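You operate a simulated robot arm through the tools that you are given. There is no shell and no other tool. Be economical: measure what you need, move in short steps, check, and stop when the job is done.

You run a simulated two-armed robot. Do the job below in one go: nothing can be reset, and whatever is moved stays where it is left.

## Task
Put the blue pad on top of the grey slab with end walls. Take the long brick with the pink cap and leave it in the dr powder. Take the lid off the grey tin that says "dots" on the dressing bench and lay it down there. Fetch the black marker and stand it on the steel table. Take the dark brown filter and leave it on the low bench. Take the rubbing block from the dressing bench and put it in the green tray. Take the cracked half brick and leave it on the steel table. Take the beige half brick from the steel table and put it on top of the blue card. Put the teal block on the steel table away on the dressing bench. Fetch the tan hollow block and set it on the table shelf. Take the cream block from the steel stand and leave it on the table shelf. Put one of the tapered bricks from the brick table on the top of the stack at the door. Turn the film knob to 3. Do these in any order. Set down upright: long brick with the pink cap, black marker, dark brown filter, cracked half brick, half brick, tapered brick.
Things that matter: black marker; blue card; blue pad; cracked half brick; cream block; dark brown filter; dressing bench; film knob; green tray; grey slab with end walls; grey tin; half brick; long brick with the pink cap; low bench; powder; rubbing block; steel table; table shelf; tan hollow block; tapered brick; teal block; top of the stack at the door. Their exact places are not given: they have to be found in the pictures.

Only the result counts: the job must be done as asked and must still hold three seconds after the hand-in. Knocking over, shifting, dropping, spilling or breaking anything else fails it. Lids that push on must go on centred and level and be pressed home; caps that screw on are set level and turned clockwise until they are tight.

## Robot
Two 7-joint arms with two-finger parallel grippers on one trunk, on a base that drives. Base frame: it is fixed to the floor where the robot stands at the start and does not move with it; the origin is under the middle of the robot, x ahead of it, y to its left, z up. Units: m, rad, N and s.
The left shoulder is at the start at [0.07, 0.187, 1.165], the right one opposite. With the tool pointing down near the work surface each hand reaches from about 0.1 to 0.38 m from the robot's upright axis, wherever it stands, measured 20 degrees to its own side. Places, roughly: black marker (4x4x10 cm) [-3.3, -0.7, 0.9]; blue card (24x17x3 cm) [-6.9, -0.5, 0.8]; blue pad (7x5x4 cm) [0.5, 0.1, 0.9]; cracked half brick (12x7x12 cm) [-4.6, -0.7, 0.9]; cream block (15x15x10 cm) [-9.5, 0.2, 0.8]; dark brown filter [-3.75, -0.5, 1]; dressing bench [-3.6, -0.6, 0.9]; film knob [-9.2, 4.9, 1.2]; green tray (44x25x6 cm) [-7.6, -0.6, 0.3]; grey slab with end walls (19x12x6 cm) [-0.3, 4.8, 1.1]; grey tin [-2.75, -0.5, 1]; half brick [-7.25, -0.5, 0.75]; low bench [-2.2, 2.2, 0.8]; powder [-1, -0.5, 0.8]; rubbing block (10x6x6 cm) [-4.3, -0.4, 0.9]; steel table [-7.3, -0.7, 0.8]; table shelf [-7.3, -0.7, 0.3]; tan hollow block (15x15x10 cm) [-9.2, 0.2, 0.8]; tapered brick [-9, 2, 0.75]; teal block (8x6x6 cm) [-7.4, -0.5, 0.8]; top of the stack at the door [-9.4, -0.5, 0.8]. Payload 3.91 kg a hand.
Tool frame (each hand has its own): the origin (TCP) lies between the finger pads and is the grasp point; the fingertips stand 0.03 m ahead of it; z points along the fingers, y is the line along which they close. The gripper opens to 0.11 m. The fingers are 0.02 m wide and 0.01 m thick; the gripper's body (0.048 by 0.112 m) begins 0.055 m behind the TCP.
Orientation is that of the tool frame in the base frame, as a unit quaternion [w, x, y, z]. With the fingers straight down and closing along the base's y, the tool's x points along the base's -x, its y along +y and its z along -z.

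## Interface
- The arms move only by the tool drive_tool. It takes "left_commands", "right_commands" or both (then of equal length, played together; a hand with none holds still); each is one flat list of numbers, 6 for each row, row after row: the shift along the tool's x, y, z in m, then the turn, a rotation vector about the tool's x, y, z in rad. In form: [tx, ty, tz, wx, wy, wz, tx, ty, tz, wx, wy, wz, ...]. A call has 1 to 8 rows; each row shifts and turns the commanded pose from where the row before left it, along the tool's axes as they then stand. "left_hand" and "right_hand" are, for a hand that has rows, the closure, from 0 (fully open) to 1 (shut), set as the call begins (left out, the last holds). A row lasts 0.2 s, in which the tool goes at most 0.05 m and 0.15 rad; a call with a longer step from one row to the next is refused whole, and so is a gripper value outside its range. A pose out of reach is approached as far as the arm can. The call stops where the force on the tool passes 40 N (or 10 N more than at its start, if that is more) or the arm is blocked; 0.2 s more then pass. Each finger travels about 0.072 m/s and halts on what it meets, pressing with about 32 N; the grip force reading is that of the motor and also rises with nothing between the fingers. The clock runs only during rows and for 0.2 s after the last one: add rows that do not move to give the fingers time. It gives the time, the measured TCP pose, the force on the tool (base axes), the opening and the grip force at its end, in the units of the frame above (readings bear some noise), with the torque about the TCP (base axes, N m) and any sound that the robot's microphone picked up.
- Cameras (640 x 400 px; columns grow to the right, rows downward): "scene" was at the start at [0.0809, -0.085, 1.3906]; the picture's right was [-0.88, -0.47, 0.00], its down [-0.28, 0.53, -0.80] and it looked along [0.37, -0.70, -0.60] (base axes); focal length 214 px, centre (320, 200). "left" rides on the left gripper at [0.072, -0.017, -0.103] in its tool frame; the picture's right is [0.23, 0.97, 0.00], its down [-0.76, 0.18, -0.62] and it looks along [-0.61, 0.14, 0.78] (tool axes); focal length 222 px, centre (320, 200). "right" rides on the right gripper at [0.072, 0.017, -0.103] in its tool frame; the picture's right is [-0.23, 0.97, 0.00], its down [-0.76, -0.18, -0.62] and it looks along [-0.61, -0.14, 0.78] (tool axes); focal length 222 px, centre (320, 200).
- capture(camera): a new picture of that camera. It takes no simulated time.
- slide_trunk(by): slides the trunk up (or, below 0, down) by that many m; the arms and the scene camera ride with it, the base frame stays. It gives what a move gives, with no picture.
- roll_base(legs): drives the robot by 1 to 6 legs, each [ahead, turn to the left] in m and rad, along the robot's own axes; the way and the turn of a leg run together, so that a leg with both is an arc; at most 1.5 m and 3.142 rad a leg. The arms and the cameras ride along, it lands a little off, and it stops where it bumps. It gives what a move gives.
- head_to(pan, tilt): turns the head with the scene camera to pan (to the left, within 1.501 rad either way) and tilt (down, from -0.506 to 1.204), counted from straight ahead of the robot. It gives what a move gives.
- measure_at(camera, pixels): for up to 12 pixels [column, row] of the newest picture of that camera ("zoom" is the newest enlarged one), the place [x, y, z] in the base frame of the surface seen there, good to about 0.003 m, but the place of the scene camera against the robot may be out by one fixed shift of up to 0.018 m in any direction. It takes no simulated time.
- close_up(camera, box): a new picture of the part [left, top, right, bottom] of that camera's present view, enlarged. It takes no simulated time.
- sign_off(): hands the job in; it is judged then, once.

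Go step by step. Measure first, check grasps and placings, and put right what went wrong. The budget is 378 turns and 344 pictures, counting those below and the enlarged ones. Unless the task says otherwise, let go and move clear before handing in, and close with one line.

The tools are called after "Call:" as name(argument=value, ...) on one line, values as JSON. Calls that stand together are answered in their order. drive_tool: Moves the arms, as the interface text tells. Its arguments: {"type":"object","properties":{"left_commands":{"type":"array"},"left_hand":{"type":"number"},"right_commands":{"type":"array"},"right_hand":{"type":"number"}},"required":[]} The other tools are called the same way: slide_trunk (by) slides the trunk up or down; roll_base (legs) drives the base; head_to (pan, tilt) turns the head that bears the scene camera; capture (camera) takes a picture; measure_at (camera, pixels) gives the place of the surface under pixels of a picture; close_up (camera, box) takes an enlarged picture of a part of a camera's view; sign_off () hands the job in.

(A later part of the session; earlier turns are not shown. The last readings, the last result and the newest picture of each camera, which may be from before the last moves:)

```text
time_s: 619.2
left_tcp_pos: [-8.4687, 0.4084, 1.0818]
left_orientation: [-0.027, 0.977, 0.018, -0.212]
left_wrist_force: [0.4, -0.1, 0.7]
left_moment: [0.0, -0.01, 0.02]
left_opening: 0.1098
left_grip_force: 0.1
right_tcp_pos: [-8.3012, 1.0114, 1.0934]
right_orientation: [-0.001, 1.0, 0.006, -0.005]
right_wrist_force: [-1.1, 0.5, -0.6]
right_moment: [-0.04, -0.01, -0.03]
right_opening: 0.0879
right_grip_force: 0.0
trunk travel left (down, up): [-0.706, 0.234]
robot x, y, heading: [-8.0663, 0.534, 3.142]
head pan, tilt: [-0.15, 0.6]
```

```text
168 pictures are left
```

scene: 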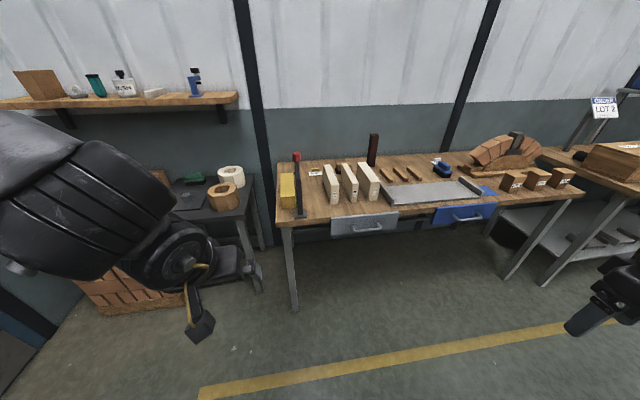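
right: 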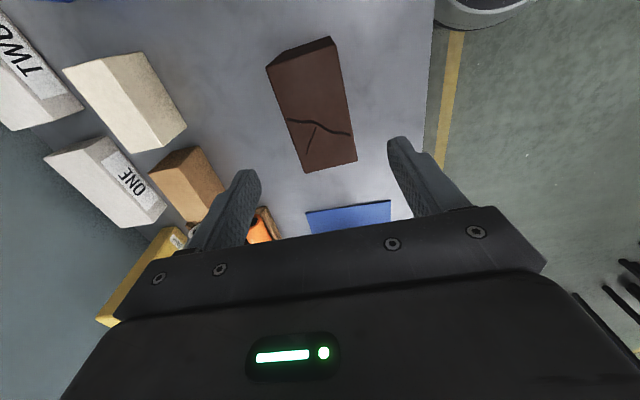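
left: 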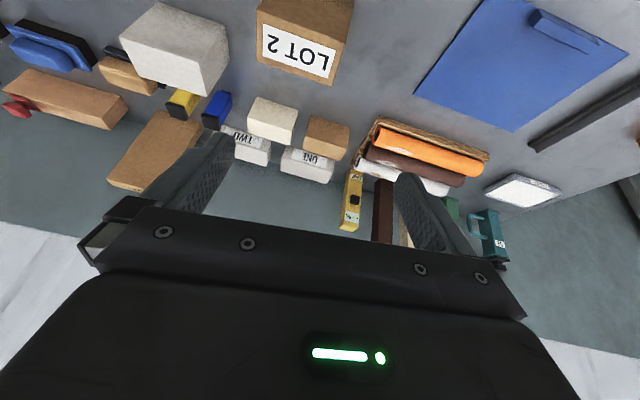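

The tan hollow block is at (222,197) and the cream one at (231,177). Candidate tapered bricks are at (512,180)-(562,176) and (333-368,182). Zooming in.

Call:
measure_at(camera="scene", pixels=[[220, 205], [222, 188], [231, 177], [240, 180], [512, 180], [537, 178], [562, 176], [330, 175], [350, 175], [368, 175], [195, 205], [230, 215]])

Call:
close_up(camera="scene", box=[260, 120, 600, 250])

Call:
close_up(camera="scene", box=[70, 130, 290, 320])

```text
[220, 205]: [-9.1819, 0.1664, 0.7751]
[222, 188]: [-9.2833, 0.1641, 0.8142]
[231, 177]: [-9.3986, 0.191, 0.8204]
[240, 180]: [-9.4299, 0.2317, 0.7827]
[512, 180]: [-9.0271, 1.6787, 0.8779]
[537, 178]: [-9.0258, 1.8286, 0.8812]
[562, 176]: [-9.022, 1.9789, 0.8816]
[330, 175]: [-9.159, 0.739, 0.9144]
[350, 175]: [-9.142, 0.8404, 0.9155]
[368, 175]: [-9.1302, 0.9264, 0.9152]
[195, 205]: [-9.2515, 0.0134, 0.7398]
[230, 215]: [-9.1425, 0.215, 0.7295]
```

```text
1.88 times, centred on (430, 185) of scene
```

zoom: 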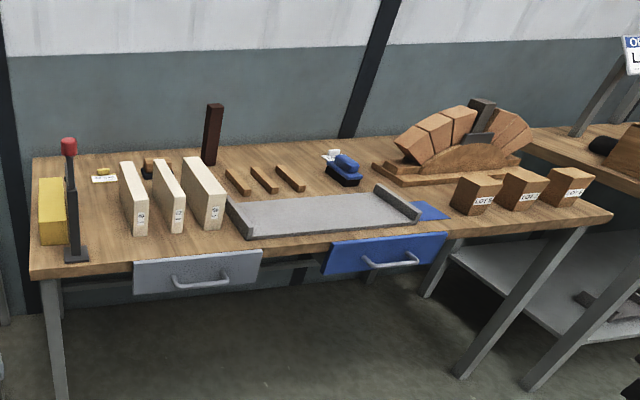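

```text
2.11 times, centred on (180, 225) of scene
```

zoom: 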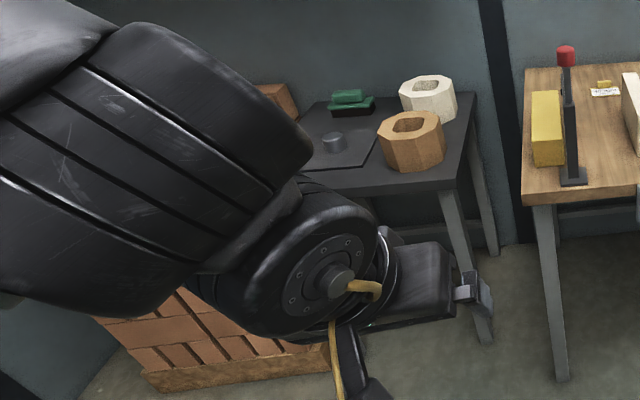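

Tan is near (-9.24,0.16) and cream near (-9.42,0.19), on a stand at z≈0.73. I'll tuck the right hand forward and inward, and approach with the left hand to pinch a side wall.

Call:
drive_tool(right_commands=[-0.035, 0.02, 0, 0, 0, 0, -0.035, 0.03, 0, 0, 0, 0, -0.03, 0.04, 0, 0, 0, 0, 0, 0.04, 0, 0, 0, 0])

Call:
roll_base(legs=[[0, 0.75], [0.6, 0], [0, -0.75]])

Call:
head_to(pan=0.1, tilt=0.7)

Call:
capture(camera="scene")

```text
time_s: 620.2
left_tcp_pos: [-8.4689, 0.4063, 1.0808]
left_orientation: [-0.028, 0.977, 0.019, -0.212]
left_wrist_force: [-0.3, -0.2, 0.3]
left_moment: [0.02, 0.02, -0.01]
left_opening: 0.11
left_grip_force: 0.0
right_tcp_pos: [-8.3998, 0.877, 1.0952]
right_orientation: [-0.002, 1.0, 0.007, -0.006]
right_wrist_force: [0.5, 0.5, -0.3]
right_moment: [0.0, -0.01, 0.01]
right_opening: 0.0879
right_grip_force: 0.1
trunk travel left (down, up): [-0.706, 0.234]
robot x, y, heading: [-8.0652, 0.5333, 3.139]
head pan, tilt: [-0.15, 0.6]
```

```text
time_s: 627.5
left_tcp_pos: [-8.9115, -0.0086, 1.0814]
left_orientation: [-0.025, 0.977, 0.026, -0.212]
left_wrist_force: [-0.6, 0.5, 0.1]
left_moment: [0.02, -0.01, -0.03]
left_opening: 0.1098
left_grip_force: 0.0
right_tcp_pos: [-8.8495, 0.4635, 1.0953]
right_orientation: [-0.001, 1.0, 0.015, -0.005]
right_wrist_force: [-0.4, -0.7, -0.3]
right_moment: [-0.01, -0.02, 0.06]
right_opening: 0.0878
right_grip_force: 0.0
trunk travel left (down, up): [-0.706, 0.234]
robot x, y, heading: [-8.509, 0.1264, -3.131]
head pan, tilt: [-0.15, 0.6]
```

```text
time_s: 628.3
left_tcp_pos: [-8.9121, -0.0084, 1.0817]
left_orientation: [-0.026, 0.976, 0.027, -0.213]
left_wrist_force: [0.5, -0.3, 0.2]
left_moment: [-0.01, -0.01, 0.01]
left_opening: 0.1097
left_grip_force: 0.1
right_tcp_pos: [-8.8479, 0.4663, 1.095]
right_orientation: [-0.001, 1.0, 0.015, -0.005]
right_wrist_force: [1.0, 0.3, 0.1]
right_moment: [-0.02, -0.01, -0.02]
right_opening: 0.088
right_grip_force: 0.1
trunk travel left (down, up): [-0.706, 0.234]
robot x, y, heading: [-8.5071, 0.1283, -3.128]
head pan, tilt: [0.099, 0.7]
```

```text
165 pictures are left
```

scene: 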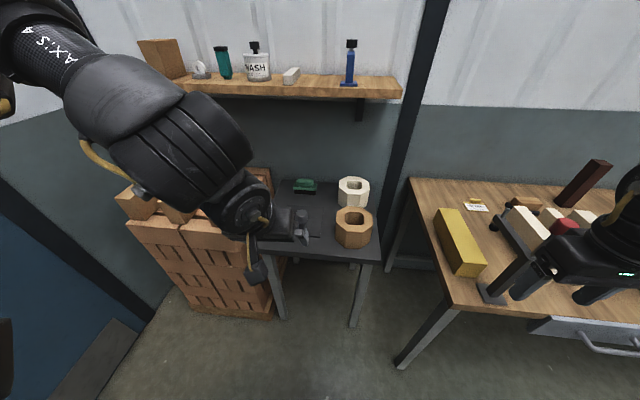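

Call:
measure_at(camera="scene", pixels=[[353, 235], [335, 222], [372, 222], [353, 212], [353, 220], [354, 186], [340, 190], [368, 188], [300, 90], [380, 85], [345, 250], [305, 225]])

Call:
close_up(camera="scene", box=[270, 150, 400, 270])

```text
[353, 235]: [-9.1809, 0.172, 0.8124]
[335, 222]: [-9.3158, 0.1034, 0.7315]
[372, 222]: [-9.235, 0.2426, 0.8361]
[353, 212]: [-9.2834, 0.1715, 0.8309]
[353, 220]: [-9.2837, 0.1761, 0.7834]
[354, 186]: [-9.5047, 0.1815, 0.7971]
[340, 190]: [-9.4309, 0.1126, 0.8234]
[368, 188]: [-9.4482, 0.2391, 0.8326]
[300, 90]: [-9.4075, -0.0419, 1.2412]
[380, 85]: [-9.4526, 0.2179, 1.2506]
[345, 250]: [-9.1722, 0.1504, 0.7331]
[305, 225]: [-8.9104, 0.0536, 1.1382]
```

```text
3.33 times, centred on (335, 210) of scene
```

zoom: 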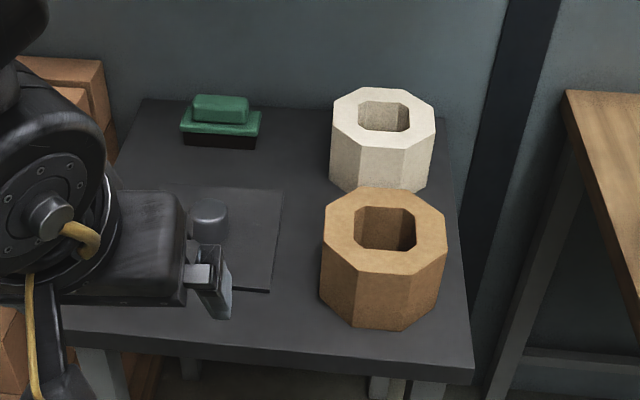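

Tan's centre is about (-9.25,0.165), top 0.832, with walls about 36 mm. I'll roll in 0.26 and bring the left hand over its right-hand wall.

Call:
roll_base(legs=[[0.25, -0.01]])

Call:
drive_tool(left_commands=[0, -0.045, 0, 0, 0, 0, 0, -0.045, 0, 0, 0, 0, 0, -0.045, 0, 0, 0, 0, 0, -0.045, 0, 0, 0, 0, 0, -0.045, 0, 0, 0, 0], left_hand=0.4)

Call:
capture(camera="left")

```text
time_s: 630.1
left_tcp_pos: [-9.1637, -0.0067, 1.0823]
left_orientation: [-0.026, 0.977, 0.021, -0.213]
left_wrist_force: [-0.2, 0.1, -0.8]
left_moment: [0.01, 0.0, 0.01]
left_opening: 0.1099
left_grip_force: 0.1
right_tcp_pos: [-9.0966, 0.4666, 1.0936]
right_orientation: [-0.001, 1.0, 0.011, -0.007]
right_wrist_force: [0.2, -0.3, 0.5]
right_moment: [0.02, -0.02, -0.02]
right_opening: 0.0878
right_grip_force: 0.1
trunk travel left (down, up): [-0.706, 0.234]
robot x, y, heading: [-8.7604, 0.1244, -3.135]
head pan, tilt: [0.099, 0.7]
```

```text
time_s: 631.3
left_tcp_pos: [-9.1704, 0.2195, 1.0948]
left_orientation: [-0.025, 0.976, 0.022, -0.213]
left_wrist_force: [0.5, 0.5, 1.1]
left_moment: [-0.01, 0.06, 0.01]
left_opening: 0.066
left_grip_force: 0.1
right_tcp_pos: [-9.0968, 0.4677, 1.0945]
right_orientation: [0.001, 1.0, 0.011, -0.006]
right_wrist_force: [0.4, -1.0, -0.7]
right_moment: [0.01, 0.0, -0.01]
right_opening: 0.088
right_grip_force: 0.0
trunk travel left (down, up): [-0.706, 0.234]
robot x, y, heading: [-8.7617, 0.123, -3.137]
head pan, tilt: [0.099, 0.7]
```

```text
163 pictures are left
```

left: 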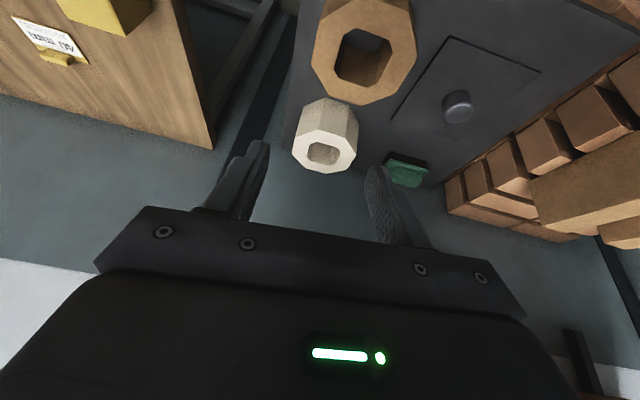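

Good view of both hollow blocks from above. I'll measure the tan's rim, hole and wall.

Call:
measure_at(camera="left", pixels=[[325, 45], [345, 45], [315, 50], [365, 92], [365, 22], [400, 60], [385, 60], [340, 90], [305, 155], [323, 155], [345, 155], [326, 128]])

Call:
close_up(camera="left", box=[280, 0, 430, 185])

```text
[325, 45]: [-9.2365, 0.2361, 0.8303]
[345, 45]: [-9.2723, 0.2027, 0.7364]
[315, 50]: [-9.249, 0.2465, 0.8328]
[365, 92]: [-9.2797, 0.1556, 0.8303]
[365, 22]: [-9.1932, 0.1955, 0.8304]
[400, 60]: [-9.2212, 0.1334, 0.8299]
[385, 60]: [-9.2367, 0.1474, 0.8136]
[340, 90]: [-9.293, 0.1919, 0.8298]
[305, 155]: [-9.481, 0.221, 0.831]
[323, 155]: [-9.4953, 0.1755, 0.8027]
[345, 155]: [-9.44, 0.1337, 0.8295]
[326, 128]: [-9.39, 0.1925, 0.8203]
```

```text
2.16 times, centred on (355, 92) of left
```

zoom: 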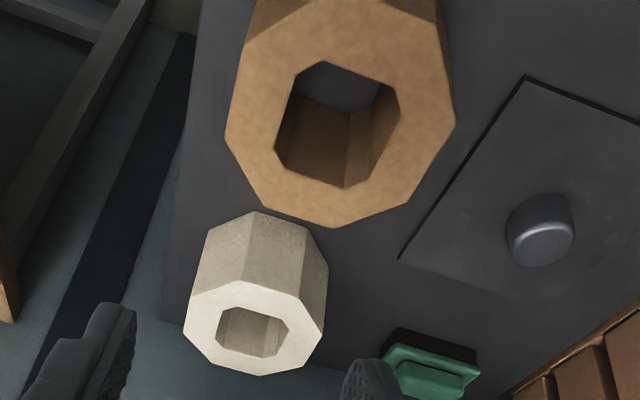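

The wall to pinch spans y≈0.218-0.248 at x≈-9.25. I'll lower the trunk and align just above it.

Call:
slide_trunk(by=-0.18)

Call:
drive_tool(left_commands=[-0.02, -0.0135, 0.0092, 0, 0, 0, -0.03, 0, 0.0137, 0, 0, 0, -0.023, 0, 0.0105, 0, 0, 0, 0.014, 0, 0.03, 0, 0, 0])

Call:
capture(camera="left")

```text
time_s: 633.3
left_tcp_pos: [-9.1712, 0.2172, 0.9158]
left_orientation: [-0.026, 0.977, 0.023, -0.211]
left_wrist_force: [-0.3, 0.3, -0.6]
left_moment: [-0.03, 0.02, 0.02]
left_opening: 0.0662
left_grip_force: 0.0
right_tcp_pos: [-9.0962, 0.4645, 0.9146]
right_orientation: [-0.001, 1.0, 0.01, -0.005]
right_wrist_force: [-0.7, -0.4, -0.2]
right_moment: [-0.01, 0.01, -0.06]
right_opening: 0.0878
right_grip_force: 0.0
trunk travel left (down, up): [-0.526, 0.414]
robot x, y, heading: [-8.7634, 0.1251, -3.14]
head pan, tilt: [0.099, 0.7]
```

```text
time_s: 634.3
left_tcp_pos: [-9.2535, 0.2303, 0.8817]
left_orientation: [-0.026, 0.977, 0.022, -0.212]
left_wrist_force: [-0.4, -0.4, -0.3]
left_moment: [0.01, 0.0, 0.01]
left_opening: 0.0661
left_grip_force: 0.1
right_tcp_pos: [-9.0965, 0.4651, 0.9135]
right_orientation: [0.0, 1.0, 0.01, -0.005]
right_wrist_force: [0.1, 0.5, -0.4]
right_moment: [0.03, 0.0, -0.02]
right_opening: 0.088
right_grip_force: 0.1
trunk travel left (down, up): [-0.526, 0.414]
robot x, y, heading: [-8.7581, 0.1252, -3.14]
head pan, tilt: [0.099, 0.7]
```

```text
161 pictures are left
```

left: 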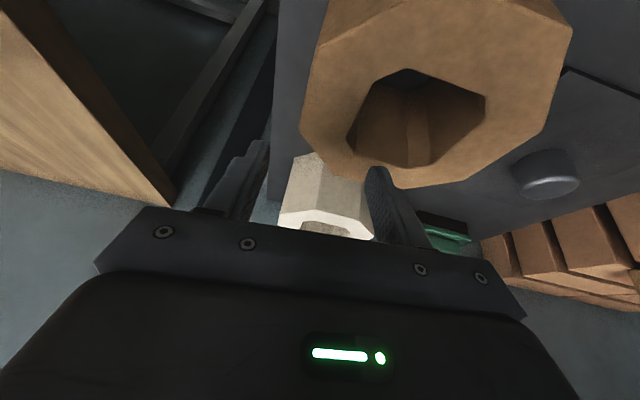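

I'll re-measure the hole from this closer view.

Call:
measure_at(camera="left", pixels=[[335, 120], [345, 140], [375, 85], [440, 70], [500, 100], [440, 178], [360, 165], [310, 130], [420, 20], [320, 60]])

```text
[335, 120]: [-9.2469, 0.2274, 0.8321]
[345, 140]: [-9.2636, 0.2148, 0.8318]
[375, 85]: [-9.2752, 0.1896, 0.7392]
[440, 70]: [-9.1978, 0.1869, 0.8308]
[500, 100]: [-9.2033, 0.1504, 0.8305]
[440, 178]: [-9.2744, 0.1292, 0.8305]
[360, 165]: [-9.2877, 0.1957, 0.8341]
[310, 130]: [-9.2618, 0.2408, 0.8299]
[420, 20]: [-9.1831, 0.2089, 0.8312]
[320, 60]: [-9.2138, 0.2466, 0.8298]
```

The hole's centre is x≈-9.24 and the wall's centre y≈0.2335. I'll adjust and descend to TCP z≈0.80.

Call:
drive_tool(left_commands=[0.0168, -0.003, -0.0077, 0, 0, 0, 0.0085, 0, 0.0186, 0, 0, 0, 0.0085, 0, 0.0186, 0, 0, 0, 0.0085, 0, 0.0186, 0, 0, 0, 0.0085, 0, 0.0186, 0, 0, 0])

Call:
capture(camera="left")

```text
time_s: 635.5
left_tcp_pos: [-9.2343, 0.2397, 0.802]
left_orientation: [-0.027, 0.977, 0.022, -0.212]
left_wrist_force: [-0.3, -0.1, 0.5]
left_moment: [0.0, -0.01, 0.03]
left_opening: 0.0659
left_grip_force: 0.0
right_tcp_pos: [-9.0975, 0.467, 0.9142]
right_orientation: [0.0, 1.0, 0.011, -0.006]
right_wrist_force: [0.6, -0.1, -0.1]
right_moment: [-0.01, 0.03, -0.01]
right_opening: 0.088
right_grip_force: 0.1
trunk travel left (down, up): [-0.526, 0.414]
robot x, y, heading: [-8.7591, 0.1236, -3.137]
head pan, tilt: [0.099, 0.7]
```

```text
160 pictures are left
```

left: 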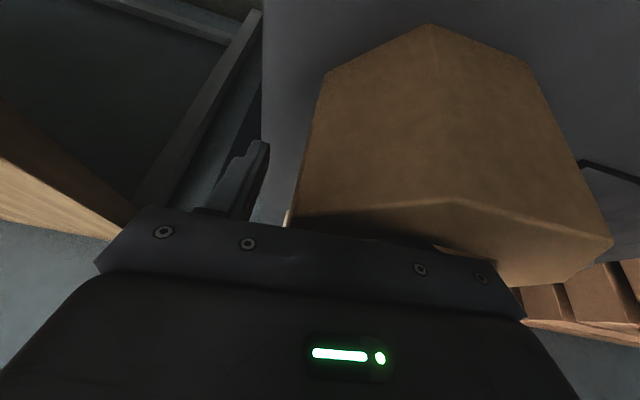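

The finger is in the hole with no contact. Close and lift gently.

Call:
drive_tool(left_commands=[0, 0, 0, 0, 0, 0, 0, 0, 0, 0, 0, 0, 0, 0, 0, 0, 0, 0], left_hand=1)

Call:
drive_tool(left_commands=[-0.004, 0, -0.009, 0, 0, 0, -0.008, 0, -0.018, 0, 0, 0])

Call:
capture(camera="scene")

Call:
close_up(camera="scene", box=[270, 110, 430, 280])

```text
time_s: 636.3
left_tcp_pos: [-9.2342, 0.2362, 0.8013]
left_orientation: [-0.025, 0.976, 0.023, -0.213]
left_wrist_force: [1.3, -7.4, 6.1]
left_moment: [-2.13, -0.15, 0.18]
left_opening: 0.0375
left_grip_force: 31.8
right_tcp_pos: [-9.0965, 0.4641, 0.9161]
right_orientation: [-0.001, 1.0, 0.01, -0.006]
right_wrist_force: [-0.2, -1.2, -0.3]
right_moment: [0.0, 0.0, -0.01]
right_opening: 0.0884
right_grip_force: 0.1
trunk travel left (down, up): [-0.526, 0.414]
robot x, y, heading: [-8.7584, 0.1216, -3.141]
head pan, tilt: [0.099, 0.7]
```

```text
time_s: 636.9
left_tcp_pos: [-9.2342, 0.2363, 0.8283]
left_orientation: [-0.027, 0.977, 0.022, -0.211]
left_wrist_force: [1.1, 0.6, -11.6]
left_moment: [0.61, -0.06, 0.01]
left_opening: 0.0353
left_grip_force: 31.9
right_tcp_pos: [-9.0967, 0.4652, 0.9153]
right_orientation: [0.0, 1.0, 0.01, -0.004]
right_wrist_force: [-0.4, 0.0, 0.2]
right_moment: [0.02, 0.0, -0.01]
right_opening: 0.0878
right_grip_force: 0.1
trunk travel left (down, up): [-0.526, 0.414]
robot x, y, heading: [-8.7637, 0.1248, -3.136]
head pan, tilt: [0.099, 0.7]
```

```text
159 pictures are left
```

scene: 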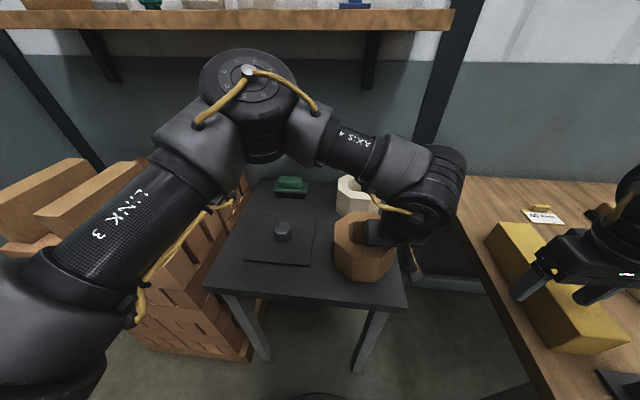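

```text
2.35 times, centred on (350, 195) of scene
```

zoom: 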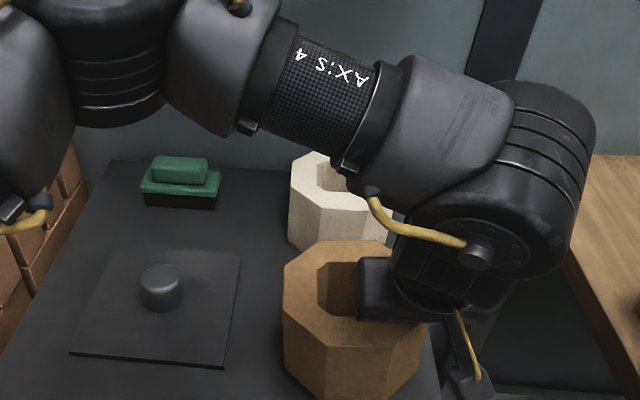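

The load is 11.6 N, so it's lifted. I'll lift more and check that the block hangs level.

Call:
drive_tool(left_commands=[-0.012, 0, -0.027, 0, 0, 0, -0.012, 0, -0.027, 0, 0, 0, -0.012, 0, -0.027, 0, 0, 0])

Call:
roll_base(legs=[[-0.3, 0]])

Call:
capture(camera="scene")

Call:
capture(camera="left")

```text
time_s: 637.7
left_tcp_pos: [-9.2322, 0.2324, 0.9196]
left_orientation: [-0.025, 0.977, 0.022, -0.211]
left_wrist_force: [0.2, -0.1, -12.3]
left_moment: [0.61, -0.05, 0.02]
left_opening: 0.0348
left_grip_force: 32.3
right_tcp_pos: [-9.0976, 0.466, 0.9155]
right_orientation: [-0.001, 1.0, 0.011, -0.005]
right_wrist_force: [0.2, -0.1, 0.8]
right_moment: [0.01, 0.05, 0.0]
right_opening: 0.0882
right_grip_force: 0.0
trunk travel left (down, up): [-0.526, 0.414]
robot x, y, heading: [-8.7609, 0.1241, -3.137]
head pan, tilt: [0.099, 0.7]
```

```text
time_s: 639.8
left_tcp_pos: [-8.9256, 0.2328, 0.9192]
left_orientation: [-0.026, 0.976, 0.021, -0.213]
left_wrist_force: [0.6, -0.1, -12.1]
left_moment: [0.63, -0.06, 0.01]
left_opening: 0.035
left_grip_force: 32.1
right_tcp_pos: [-8.792, 0.4684, 0.9137]
right_orientation: [-0.001, 1.0, 0.01, -0.005]
right_wrist_force: [0.1, -0.1, -0.8]
right_moment: [0.01, 0.0, -0.03]
right_opening: 0.0879
right_grip_force: 0.1
trunk travel left (down, up): [-0.526, 0.414]
robot x, y, heading: [-8.4525, 0.1221, -3.134]
head pan, tilt: [0.099, 0.7]
```

```text
157 pictures are left
```

scene: 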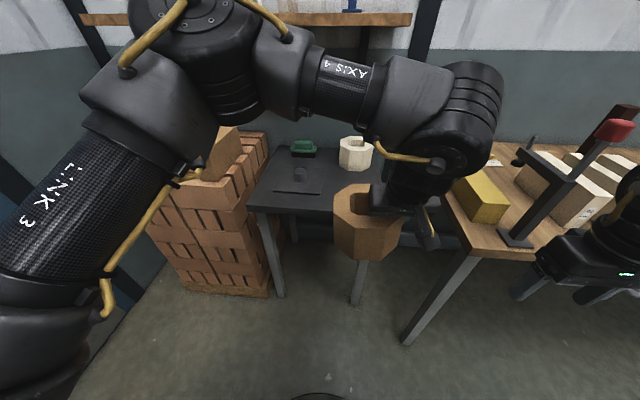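

```text
156 pictures are left
```

left: 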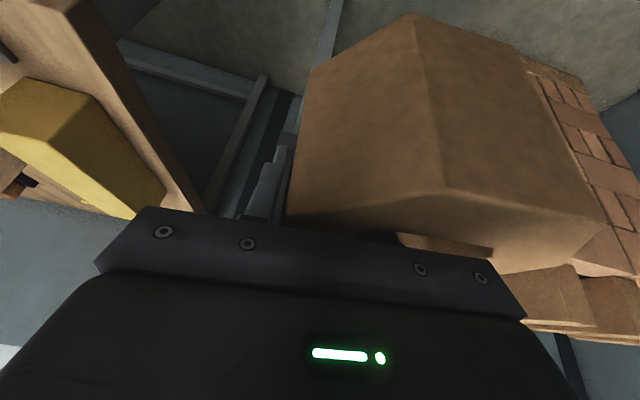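

The block is held level. I'll reverse to in front of the steel table's shelf and face it.

Call:
roll_base(legs=[[-0.3, 0], [0, 0.395], [-0.98, 0], [0, 1.17]])

Call:
slide_trunk(by=-0.4)

Call:
slide_trunk(by=-0.12)

Call:
head_to(pan=0.0, tilt=0.3)

Call:
capture(camera="scene")

```text
time_s: 650.6
left_tcp_pos: [-7.3631, 0.0408, 0.9193]
left_orientation: [0.13, 0.679, 0.703, -0.169]
left_wrist_force: [0.0, -0.5, -12.2]
left_moment: [0.06, 0.67, 0.0]
left_opening: 0.035
left_grip_force: 31.9
right_tcp_pos: [-7.597, 0.1766, 0.9141]
right_orientation: [0.003, 0.703, 0.711, -0.004]
right_wrist_force: [0.0, -0.2, 0.5]
right_moment: [0.0, -0.01, 0.0]
right_opening: 0.0879
right_grip_force: 0.0
trunk travel left (down, up): [-0.526, 0.414]
robot x, y, heading: [-7.2533, 0.5094, -1.576]
head pan, tilt: [0.099, 0.7]
```

```text
time_s: 654.4
left_tcp_pos: [-7.3641, 0.0417, 0.5173]
left_orientation: [0.13, 0.679, 0.703, -0.168]
left_wrist_force: [-0.4, 0.3, -12.0]
left_moment: [0.11, 0.65, 0.01]
left_opening: 0.0348
left_grip_force: 31.9
right_tcp_pos: [-7.5965, 0.1781, 0.5136]
right_orientation: [0.004, 0.704, 0.711, -0.003]
right_wrist_force: [0.3, 0.1, -0.3]
right_moment: [0.03, -0.01, 0.01]
right_opening: 0.0882
right_grip_force: 0.0
trunk travel left (down, up): [-0.126, 0.814]
robot x, y, heading: [-7.2519, 0.5089, -1.58]
head pan, tilt: [0.099, 0.7]
```

```text
time_s: 655.9
left_tcp_pos: [-7.3637, 0.0404, 0.3989]
left_orientation: [0.129, 0.679, 0.703, -0.169]
left_wrist_force: [-0.2, -0.5, -12.5]
left_moment: [0.04, 0.62, 0.0]
left_opening: 0.035
left_grip_force: 31.8
right_tcp_pos: [-7.5968, 0.1762, 0.3944]
right_orientation: [0.003, 0.703, 0.711, -0.005]
right_wrist_force: [0.0, 0.2, 0.0]
right_moment: [0.0, -0.04, -0.01]
right_opening: 0.0878
right_grip_force: 0.2
trunk travel left (down, up): [-0.006, 0.934]
robot x, y, heading: [-7.2528, 0.5076, -1.575]
head pan, tilt: [0.099, 0.7]
```

```text
time_s: 656.8
left_tcp_pos: [-7.3635, 0.0405, 0.3987]
left_orientation: [0.131, 0.678, 0.703, -0.168]
left_wrist_force: [0.3, -0.5, -12.8]
left_moment: [0.1, 0.62, -0.03]
left_opening: 0.0349
left_grip_force: 31.8
right_tcp_pos: [-7.5969, 0.1774, 0.3944]
right_orientation: [0.004, 0.703, 0.711, -0.004]
right_wrist_force: [0.9, -0.3, 0.5]
right_moment: [0.0, -0.01, -0.03]
right_opening: 0.088
right_grip_force: 0.1
trunk travel left (down, up): [-0.006, 0.934]
robot x, y, heading: [-7.2524, 0.511, -1.573]
head pan, tilt: [0.0, 0.3]
```

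```text
155 pictures are left
```

scene: 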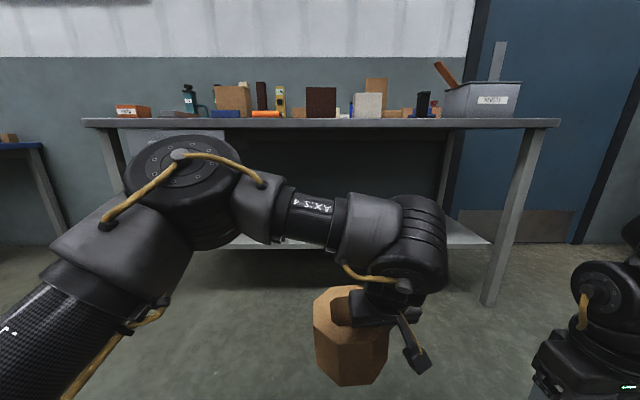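

I'll shift the hand +x by 0.06 and extend forward 0.12 here in the open, then check the elbow height.

Call:
drive_tool(left_commands=[-0.027, 0.015, 0.0125, 0, 0, 0, -0.027, 0.015, 0.0125, 0, 0, 0, -0.027, 0.015, 0.0125, 0, 0, 0, -0.027, 0.015, 0.0125, 0, 0, 0])

Call:
capture(camera="scene")

Call:
measure_at(camera="scene", pixels=[[130, 120], [160, 125], [190, 130], [220, 150], [280, 190], [350, 290]])

```text
time_s: 657.8
left_tcp_pos: [-7.3018, -0.0766, 0.3945]
left_orientation: [0.129, 0.679, 0.703, -0.168]
left_wrist_force: [-0.6, 0.7, -11.9]
left_moment: [0.05, 0.65, -0.01]
left_opening: 0.0351
left_grip_force: 31.8
right_tcp_pos: [-7.5965, 0.1774, 0.3936]
right_orientation: [0.003, 0.703, 0.711, -0.004]
right_wrist_force: [0.0, -0.6, 0.0]
right_moment: [0.0, -0.01, 0.02]
right_opening: 0.088
right_grip_force: 0.0
trunk travel left (down, up): [-0.006, 0.934]
robot x, y, heading: [-7.2506, 0.5121, -1.572]
head pan, tilt: [0.0, 0.3]
```

```text
154 pictures are left
```

scene: 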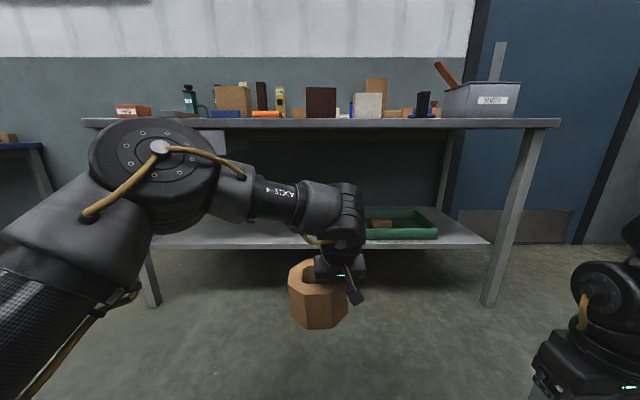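

```text
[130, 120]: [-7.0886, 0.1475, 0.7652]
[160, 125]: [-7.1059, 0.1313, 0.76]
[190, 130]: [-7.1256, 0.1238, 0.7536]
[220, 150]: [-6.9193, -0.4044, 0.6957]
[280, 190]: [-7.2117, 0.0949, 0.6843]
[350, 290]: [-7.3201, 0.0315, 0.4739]
```

The elbow will stay just in front of the table edge. I'll advance in two stages.

Call:
roll_base(legs=[[0.32, 0]])

Call:
capture(camera="scene")

Call:
measure_at(camera="scene", pixels=[[150, 100], [180, 105], [210, 130], [300, 200], [320, 250], [310, 122], [290, 275], [340, 280]])

```text
time_s: 660.0
left_tcp_pos: [-7.3039, -0.4025, 0.3944]
left_orientation: [0.13, 0.679, 0.702, -0.169]
left_wrist_force: [-0.2, 0.0, -12.3]
left_moment: [0.09, 0.64, -0.02]
left_opening: 0.0349
left_grip_force: 31.7
right_tcp_pos: [-7.5993, -0.147, 0.3942]
right_orientation: [0.003, 0.704, 0.71, -0.004]
right_wrist_force: [-0.1, -0.2, 0.0]
right_moment: [0.0, 0.03, 0.03]
right_opening: 0.0878
right_grip_force: 0.1
trunk travel left (down, up): [-0.006, 0.934]
robot x, y, heading: [-7.2538, 0.184, -1.579]
head pan, tilt: [0.0, 0.3]
```

```text
153 pictures are left
```

scene: 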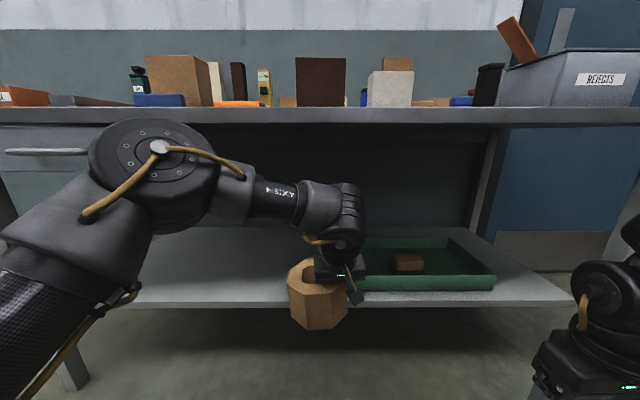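

```text
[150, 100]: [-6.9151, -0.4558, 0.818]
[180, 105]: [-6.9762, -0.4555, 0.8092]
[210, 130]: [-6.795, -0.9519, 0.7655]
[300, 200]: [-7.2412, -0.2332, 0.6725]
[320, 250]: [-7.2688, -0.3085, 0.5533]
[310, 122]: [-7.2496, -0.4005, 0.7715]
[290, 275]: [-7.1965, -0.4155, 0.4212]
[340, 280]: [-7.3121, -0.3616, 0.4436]
```

I'll nudge +x 0.02 for tray clearance and advance the rest.

Call:
drive_tool(left_commands=[0, 0.02, 0, 0, 0, 0])

Call:
roll_base(legs=[[0.165, 0]])

Call:
capture(camera="scene")

```text
time_s: 660.4
left_tcp_pos: [-7.2842, -0.4025, 0.3926]
left_orientation: [0.128, 0.68, 0.702, -0.168]
left_wrist_force: [0.2, 0.3, -12.3]
left_moment: [0.11, 0.65, 0.03]
left_opening: 0.0349
left_grip_force: 31.9
right_tcp_pos: [-7.6001, -0.148, 0.3948]
right_orientation: [0.003, 0.704, 0.71, -0.004]
right_wrist_force: [-0.1, -0.1, 0.2]
right_moment: [0.01, -0.01, -0.02]
right_opening: 0.0881
right_grip_force: 0.1
trunk travel left (down, up): [-0.006, 0.934]
robot x, y, heading: [-7.2537, 0.1813, -1.574]
head pan, tilt: [0.0, 0.3]
```

```text
time_s: 661.8
left_tcp_pos: [-7.2859, -0.5678, 0.3936]
left_orientation: [0.13, 0.68, 0.702, -0.168]
left_wrist_force: [0.4, 0.6, -12.0]
left_moment: [0.06, 0.62, 0.01]
left_opening: 0.0348
left_grip_force: 31.5
right_tcp_pos: [-7.6003, -0.3116, 0.3932]
right_orientation: [0.004, 0.705, 0.709, -0.005]
right_wrist_force: [-0.2, -0.3, 0.6]
right_moment: [0.0, 0.02, 0.02]
right_opening: 0.0879
right_grip_force: 0.0
trunk travel left (down, up): [-0.006, 0.934]
robot x, y, heading: [-7.2561, 0.0189, -1.573]
head pan, tilt: [0.0, 0.3]
```

```text
152 pictures are left
```

scene: 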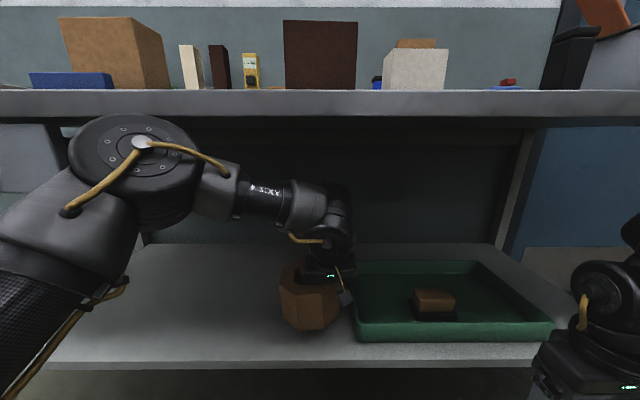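

Over the shelf. Lowering to contact around TCP 0.3685.

Call:
drive_tool(left_commands=[0.0034, 0, 0.0073, 0, 0, 0, 0.0034, 0, 0.0073, 0, 0, 0, 0.0017, 0, 0.0036, 0, 0, 0])

Call:
drive_tool(left_commands=[0.0013, 0, 0.0027, 0, 0, 0, 0.0013, 0, 0.0027, 0, 0, 0])

```text
time_s: 662.6
left_tcp_pos: [-7.2883, -0.5677, 0.3769]
left_orientation: [0.131, 0.68, 0.701, -0.17]
left_wrist_force: [-1.1, 5.1, 5.6]
left_moment: [-0.09, -1.35, 0.68]
left_opening: 0.0349
left_grip_force: 31.9
right_tcp_pos: [-7.6013, -0.3119, 0.395]
right_orientation: [0.005, 0.704, 0.71, -0.005]
right_wrist_force: [-0.8, -0.9, 0.8]
right_moment: [-0.04, 0.02, 0.01]
right_opening: 0.0882
right_grip_force: 0.0
trunk travel left (down, up): [-0.006, 0.934]
robot x, y, heading: [-7.2528, 0.0187, -1.58]
head pan, tilt: [0.0, 0.3]
```

```text
time_s: 663.2
left_tcp_pos: [-7.2892, -0.5677, 0.37]
left_orientation: [0.131, 0.681, 0.7, -0.171]
left_wrist_force: [-11.1, 4.7, 16.6]
left_moment: [-0.65, -2.14, 0.21]
left_opening: 0.0377
left_grip_force: 32.7
right_tcp_pos: [-7.6019, -0.3115, 0.3949]
right_orientation: [0.005, 0.705, 0.709, -0.005]
right_wrist_force: [0.7, -0.4, 0.7]
right_moment: [0.0, 0.01, -0.01]
right_opening: 0.0877
right_grip_force: 0.0
trunk travel left (down, up): [-0.006, 0.934]
robot x, y, heading: [-7.257, 0.0196, -1.581]
head pan, tilt: [0.0, 0.3]
```

Seated at 16.6 N. Release to 0.4 and rise.

Call:
drive_tool(left_commands=[0, 0, 0, 0, 0, 0, 0, 0, 0, 0, 0, 0, 0, 0, 0, 0, 0, 0], left_hand=0.4)

Call:
drive_tool(left_commands=[-0.01, 0, -0.022, 0, 0, 0, -0.012, 0, -0.027, 0, 0, 0, -0.012, 0, -0.027, 0, 0, 0])

Call:
capture(camera="scene")

Call:
capture(camera="left")

```text
time_s: 664.0
left_tcp_pos: [-7.2874, -0.568, 0.3681]
left_orientation: [0.131, 0.68, 0.701, -0.169]
left_wrist_force: [-0.5, -0.6, -0.1]
left_moment: [-0.02, -0.04, -0.02]
left_opening: 0.0661
left_grip_force: 0.1
right_tcp_pos: [-7.5999, -0.3122, 0.395]
right_orientation: [0.004, 0.705, 0.709, -0.005]
right_wrist_force: [0.6, 0.9, 0.8]
right_moment: [0.01, -0.01, 0.0]
right_opening: 0.088
right_grip_force: 0.0
trunk travel left (down, up): [-0.006, 0.934]
robot x, y, heading: [-7.2507, 0.0205, -1.58]
head pan, tilt: [0.0, 0.3]
```

```text
time_s: 664.8
left_tcp_pos: [-7.2837, -0.5663, 0.4552]
left_orientation: [0.13, 0.68, 0.701, -0.169]
left_wrist_force: [0.3, 0.1, -0.5]
left_moment: [-0.01, -0.01, 0.02]
left_opening: 0.0659
left_grip_force: 0.1
right_tcp_pos: [-7.6012, -0.3125, 0.3946]
right_orientation: [0.004, 0.704, 0.71, -0.004]
right_wrist_force: [0.5, 0.2, 0.1]
right_moment: [0.01, 0.0, -0.02]
right_opening: 0.0879
right_grip_force: 0.1
trunk travel left (down, up): [-0.006, 0.934]
robot x, y, heading: [-7.2552, 0.0182, -1.58]
head pan, tilt: [0.0, 0.3]
```

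```text
151 pictures are left
```

scene: 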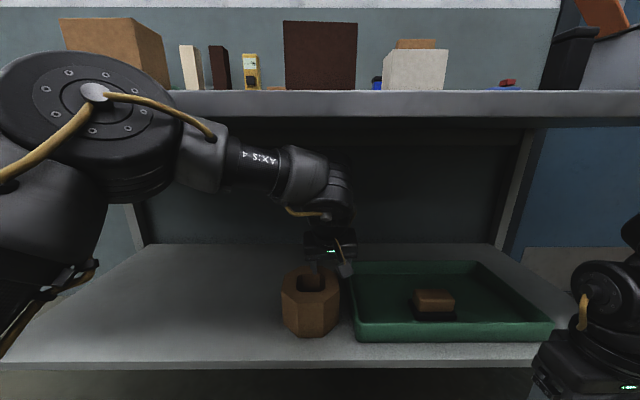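

```text
150 pictures are left
```

left: 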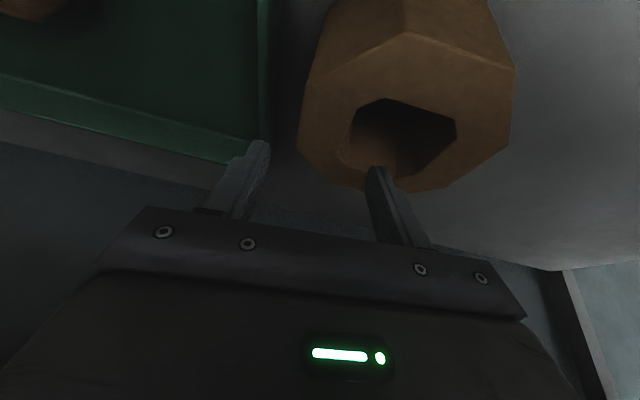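

Tan is on the shelf. I'll back out, raise the trunk and return for the cream block.

Call:
roll_base(legs=[[-0.49, 0]])

Call:
slide_trunk(by=0.4)

Call:
slide_trunk(by=0.23)

Call:
roll_base(legs=[[0, -1.16], [0.98, 0], [0, -0.4], [0.55, 0]])

Call:
head_to(pan=0.1, tilt=0.7)

Call:
capture(camera="scene")

```text
time_s: 667.7
left_tcp_pos: [-7.28, -0.0811, 0.4539]
left_orientation: [0.13, 0.679, 0.703, -0.169]
left_wrist_force: [0.2, -0.2, 0.3]
left_moment: [-0.01, -0.02, -0.03]
left_opening: 0.0659
left_grip_force: 0.2
right_tcp_pos: [-7.5966, 0.1716, 0.3949]
right_orientation: [0.003, 0.704, 0.71, -0.004]
right_wrist_force: [-0.1, 0.0, -0.1]
right_moment: [0.02, 0.01, -0.02]
right_opening: 0.088
right_grip_force: 0.0
trunk travel left (down, up): [-0.006, 0.934]
robot x, y, heading: [-7.2486, 0.5075, -1.572]
head pan, tilt: [0.0, 0.3]
```

```text
time_s: 671.5
left_tcp_pos: [-7.2791, -0.0821, 0.8537]
left_orientation: [0.131, 0.678, 0.703, -0.169]
left_wrist_force: [-0.3, 0.1, -0.1]
left_moment: [0.02, 0.02, 0.01]
left_opening: 0.0661
left_grip_force: 0.0
right_tcp_pos: [-7.5962, 0.1717, 0.7934]
right_orientation: [0.004, 0.703, 0.711, -0.005]
right_wrist_force: [-0.1, 0.0, 0.6]
right_moment: [-0.02, 0.02, 0.03]
right_opening: 0.0879
right_grip_force: 0.0
trunk travel left (down, up): [-0.406, 0.534]
robot x, y, heading: [-7.2542, 0.502, -1.571]
head pan, tilt: [0.0, 0.3]
```

```text
time_s: 673.9
left_tcp_pos: [-7.2792, -0.0821, 1.0842]
left_orientation: [0.13, 0.679, 0.703, -0.169]
left_wrist_force: [-0.2, -0.5, 0.7]
left_moment: [0.0, 0.01, 0.01]
left_opening: 0.0659
left_grip_force: 0.1
right_tcp_pos: [-7.5964, 0.1713, 1.0237]
right_orientation: [0.004, 0.703, 0.711, -0.004]
right_wrist_force: [0.1, 0.3, 0.9]
right_moment: [0.0, -0.02, 0.02]
right_opening: 0.0881
right_grip_force: 0.1
trunk travel left (down, up): [-0.636, 0.304]
robot x, y, heading: [-7.2533, 0.5081, -1.574]
head pan, tilt: [0.0, 0.3]
```

```text
time_s: 686.0
left_tcp_pos: [-9.2995, 0.1478, 1.0848]
left_orientation: [-0.027, 0.977, 0.018, -0.212]
left_wrist_force: [-0.7, -0.3, -0.2]
left_moment: [0.02, 0.01, -0.02]
left_opening: 0.0659
left_grip_force: 0.2
right_tcp_pos: [-9.0477, 0.4648, 1.0252]
right_orientation: [0.0, 1.0, 0.007, -0.005]
right_wrist_force: [-0.5, -0.1, -0.2]
right_moment: [0.03, 0.0, -0.02]
right_opening: 0.0879
right_grip_force: 0.0
trunk travel left (down, up): [-0.636, 0.304]
robot x, y, heading: [-8.7139, 0.1185, 3.14]
head pan, tilt: [0.0, 0.3]
```

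```text
time_s: 686.8
left_tcp_pos: [-9.2988, 0.1481, 1.085]
left_orientation: [-0.028, 0.977, 0.018, -0.212]
left_wrist_force: [-0.1, 1.0, 1.0]
left_moment: [0.0, 0.01, 0.01]
left_opening: 0.0657
left_grip_force: 0.0
right_tcp_pos: [-9.0473, 0.4648, 1.0237]
right_orientation: [-0.001, 1.0, 0.007, -0.006]
right_wrist_force: [1.0, -0.1, -0.1]
right_moment: [-0.02, 0.02, 0.0]
right_opening: 0.088
right_grip_force: 0.1
trunk travel left (down, up): [-0.636, 0.304]
robot x, y, heading: [-8.7176, 0.1236, 3.14]
head pan, tilt: [0.099, 0.7]
```

```text
149 pictures are left
```

scene: 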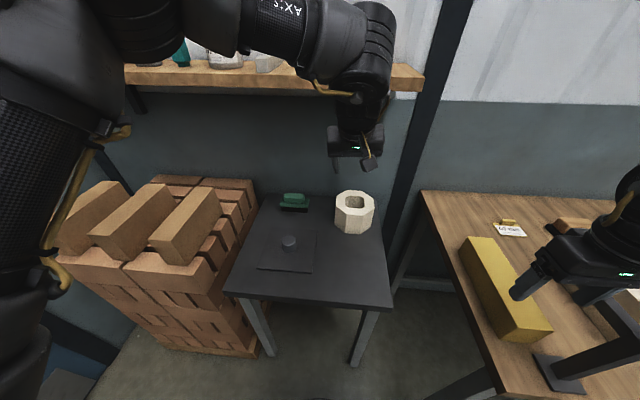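

I'll get a left-camera view of the cream block and check the brick table's edge near the right hand.

Call:
capture(camera="left")

Call:
measure_at(camera="scene", pixels=[[425, 200], [460, 300], [480, 370], [510, 290], [355, 200], [372, 210], [337, 208], [353, 222], [375, 60], [370, 310]])

```text
148 pictures are left
```

left: 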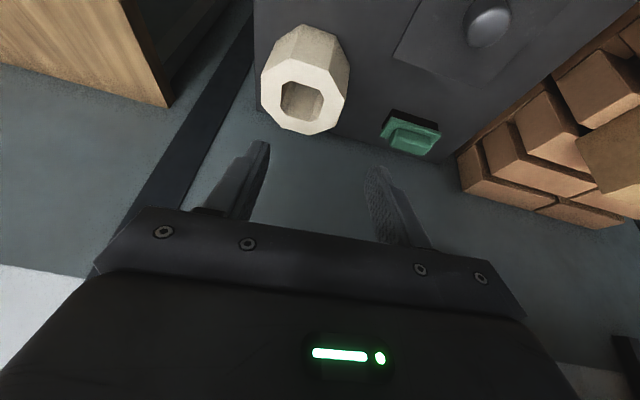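

```text
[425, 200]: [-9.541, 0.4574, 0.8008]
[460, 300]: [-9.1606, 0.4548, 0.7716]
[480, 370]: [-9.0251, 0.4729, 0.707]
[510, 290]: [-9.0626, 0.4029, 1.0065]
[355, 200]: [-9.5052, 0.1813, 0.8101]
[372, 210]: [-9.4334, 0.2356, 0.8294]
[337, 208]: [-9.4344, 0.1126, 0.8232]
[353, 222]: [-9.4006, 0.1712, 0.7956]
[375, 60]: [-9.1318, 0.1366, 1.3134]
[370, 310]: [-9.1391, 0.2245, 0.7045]
```

I'll measure the cream block's rim and hole in the left view.

Call:
measure_at(camera="left", pixels=[[270, 95], [278, 90], [300, 100], [330, 95], [338, 90], [300, 75], [320, 75], [310, 125], [290, 118], [315, 45], [262, 85], [347, 85]])

Call:
drive_tool(right_commands=[0, 0.03, -0.03, 0, 0, 0, 0, 0.03, -0.03, 0, 0, 0])

```text
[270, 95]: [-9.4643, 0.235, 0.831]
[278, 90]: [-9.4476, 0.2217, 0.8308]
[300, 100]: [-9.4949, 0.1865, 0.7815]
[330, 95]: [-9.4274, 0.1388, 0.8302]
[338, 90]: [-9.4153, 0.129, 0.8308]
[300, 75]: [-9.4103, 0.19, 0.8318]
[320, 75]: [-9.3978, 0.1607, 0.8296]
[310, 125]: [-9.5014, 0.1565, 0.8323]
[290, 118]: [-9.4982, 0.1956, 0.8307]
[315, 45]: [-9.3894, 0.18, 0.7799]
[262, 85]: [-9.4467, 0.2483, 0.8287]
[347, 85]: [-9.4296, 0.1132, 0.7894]
```

```text
time_s: 687.4
left_tcp_pos: [-9.2995, 0.1484, 1.0852]
left_orientation: [-0.026, 0.977, 0.019, -0.212]
left_wrist_force: [0.2, 0.4, 0.0]
left_moment: [0.0, 0.01, -0.02]
left_opening: 0.0665
left_grip_force: 0.1
right_tcp_pos: [-9.0581, 0.4302, 1.0921]
right_orientation: [0.0, 1.0, 0.009, -0.006]
right_wrist_force: [0.3, 0.4, 0.4]
right_moment: [0.04, -0.01, -0.01]
right_opening: 0.0879
right_grip_force: 0.0
right hand out of reach, approached as far as the arm can: row 1, 2
trunk travel left (down, up): [-0.636, 0.304]
robot x, y, heading: [-8.7105, 0.1208, 3.141]
head pan, tilt: [0.099, 0.7]
```

Call:
slide_trunk(by=-0.1)

Call:
capture(camera="scene")

Call:
capture(camera="right")

```text
time_s: 688.8
left_tcp_pos: [-9.2997, 0.1477, 0.9837]
left_orientation: [-0.027, 0.977, 0.019, -0.212]
left_wrist_force: [-0.3, -0.4, 0.3]
left_moment: [0.02, 0.01, -0.02]
left_opening: 0.066
left_grip_force: 0.1
right_tcp_pos: [-9.0597, 0.43, 0.9907]
right_orientation: [-0.001, 1.0, 0.007, -0.005]
right_wrist_force: [0.1, 0.5, 0.4]
right_moment: [0.0, 0.0, 0.04]
right_opening: 0.0879
right_grip_force: 0.1
trunk travel left (down, up): [-0.536, 0.404]
robot x, y, heading: [-8.7149, 0.1217, 3.139]
head pan, tilt: [0.099, 0.7]
```

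```text
147 pictures are left
```

scene: 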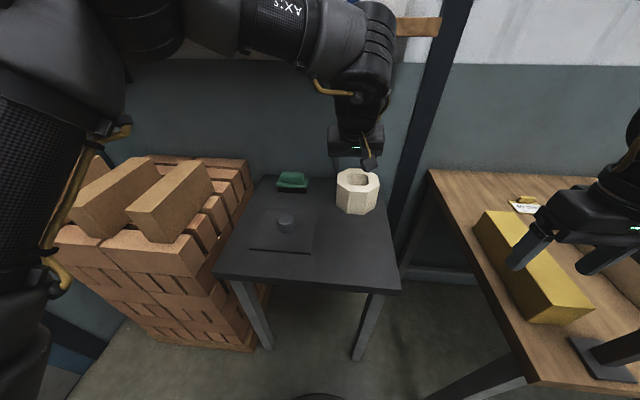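

```text
146 pictures are left
```

right: 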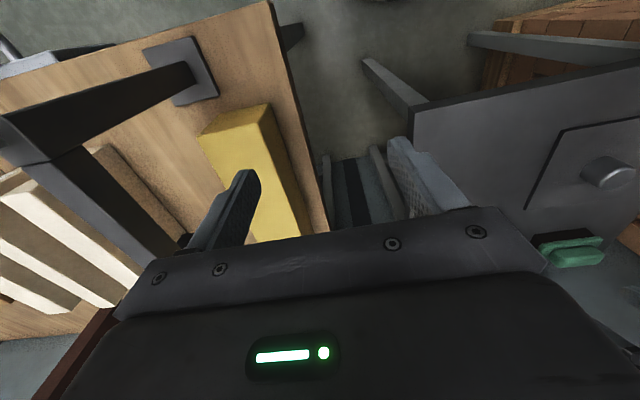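

Call:
measure_at(camera="right", pixels=[[240, 120], [290, 220], [265, 180], [215, 150], [310, 180], [150, 100], [60, 150]])

```text
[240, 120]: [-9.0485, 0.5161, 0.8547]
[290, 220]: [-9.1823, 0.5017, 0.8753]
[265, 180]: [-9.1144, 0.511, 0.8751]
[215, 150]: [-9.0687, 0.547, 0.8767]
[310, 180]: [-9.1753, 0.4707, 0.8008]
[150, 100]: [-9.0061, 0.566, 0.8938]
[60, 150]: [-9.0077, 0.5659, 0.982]
```

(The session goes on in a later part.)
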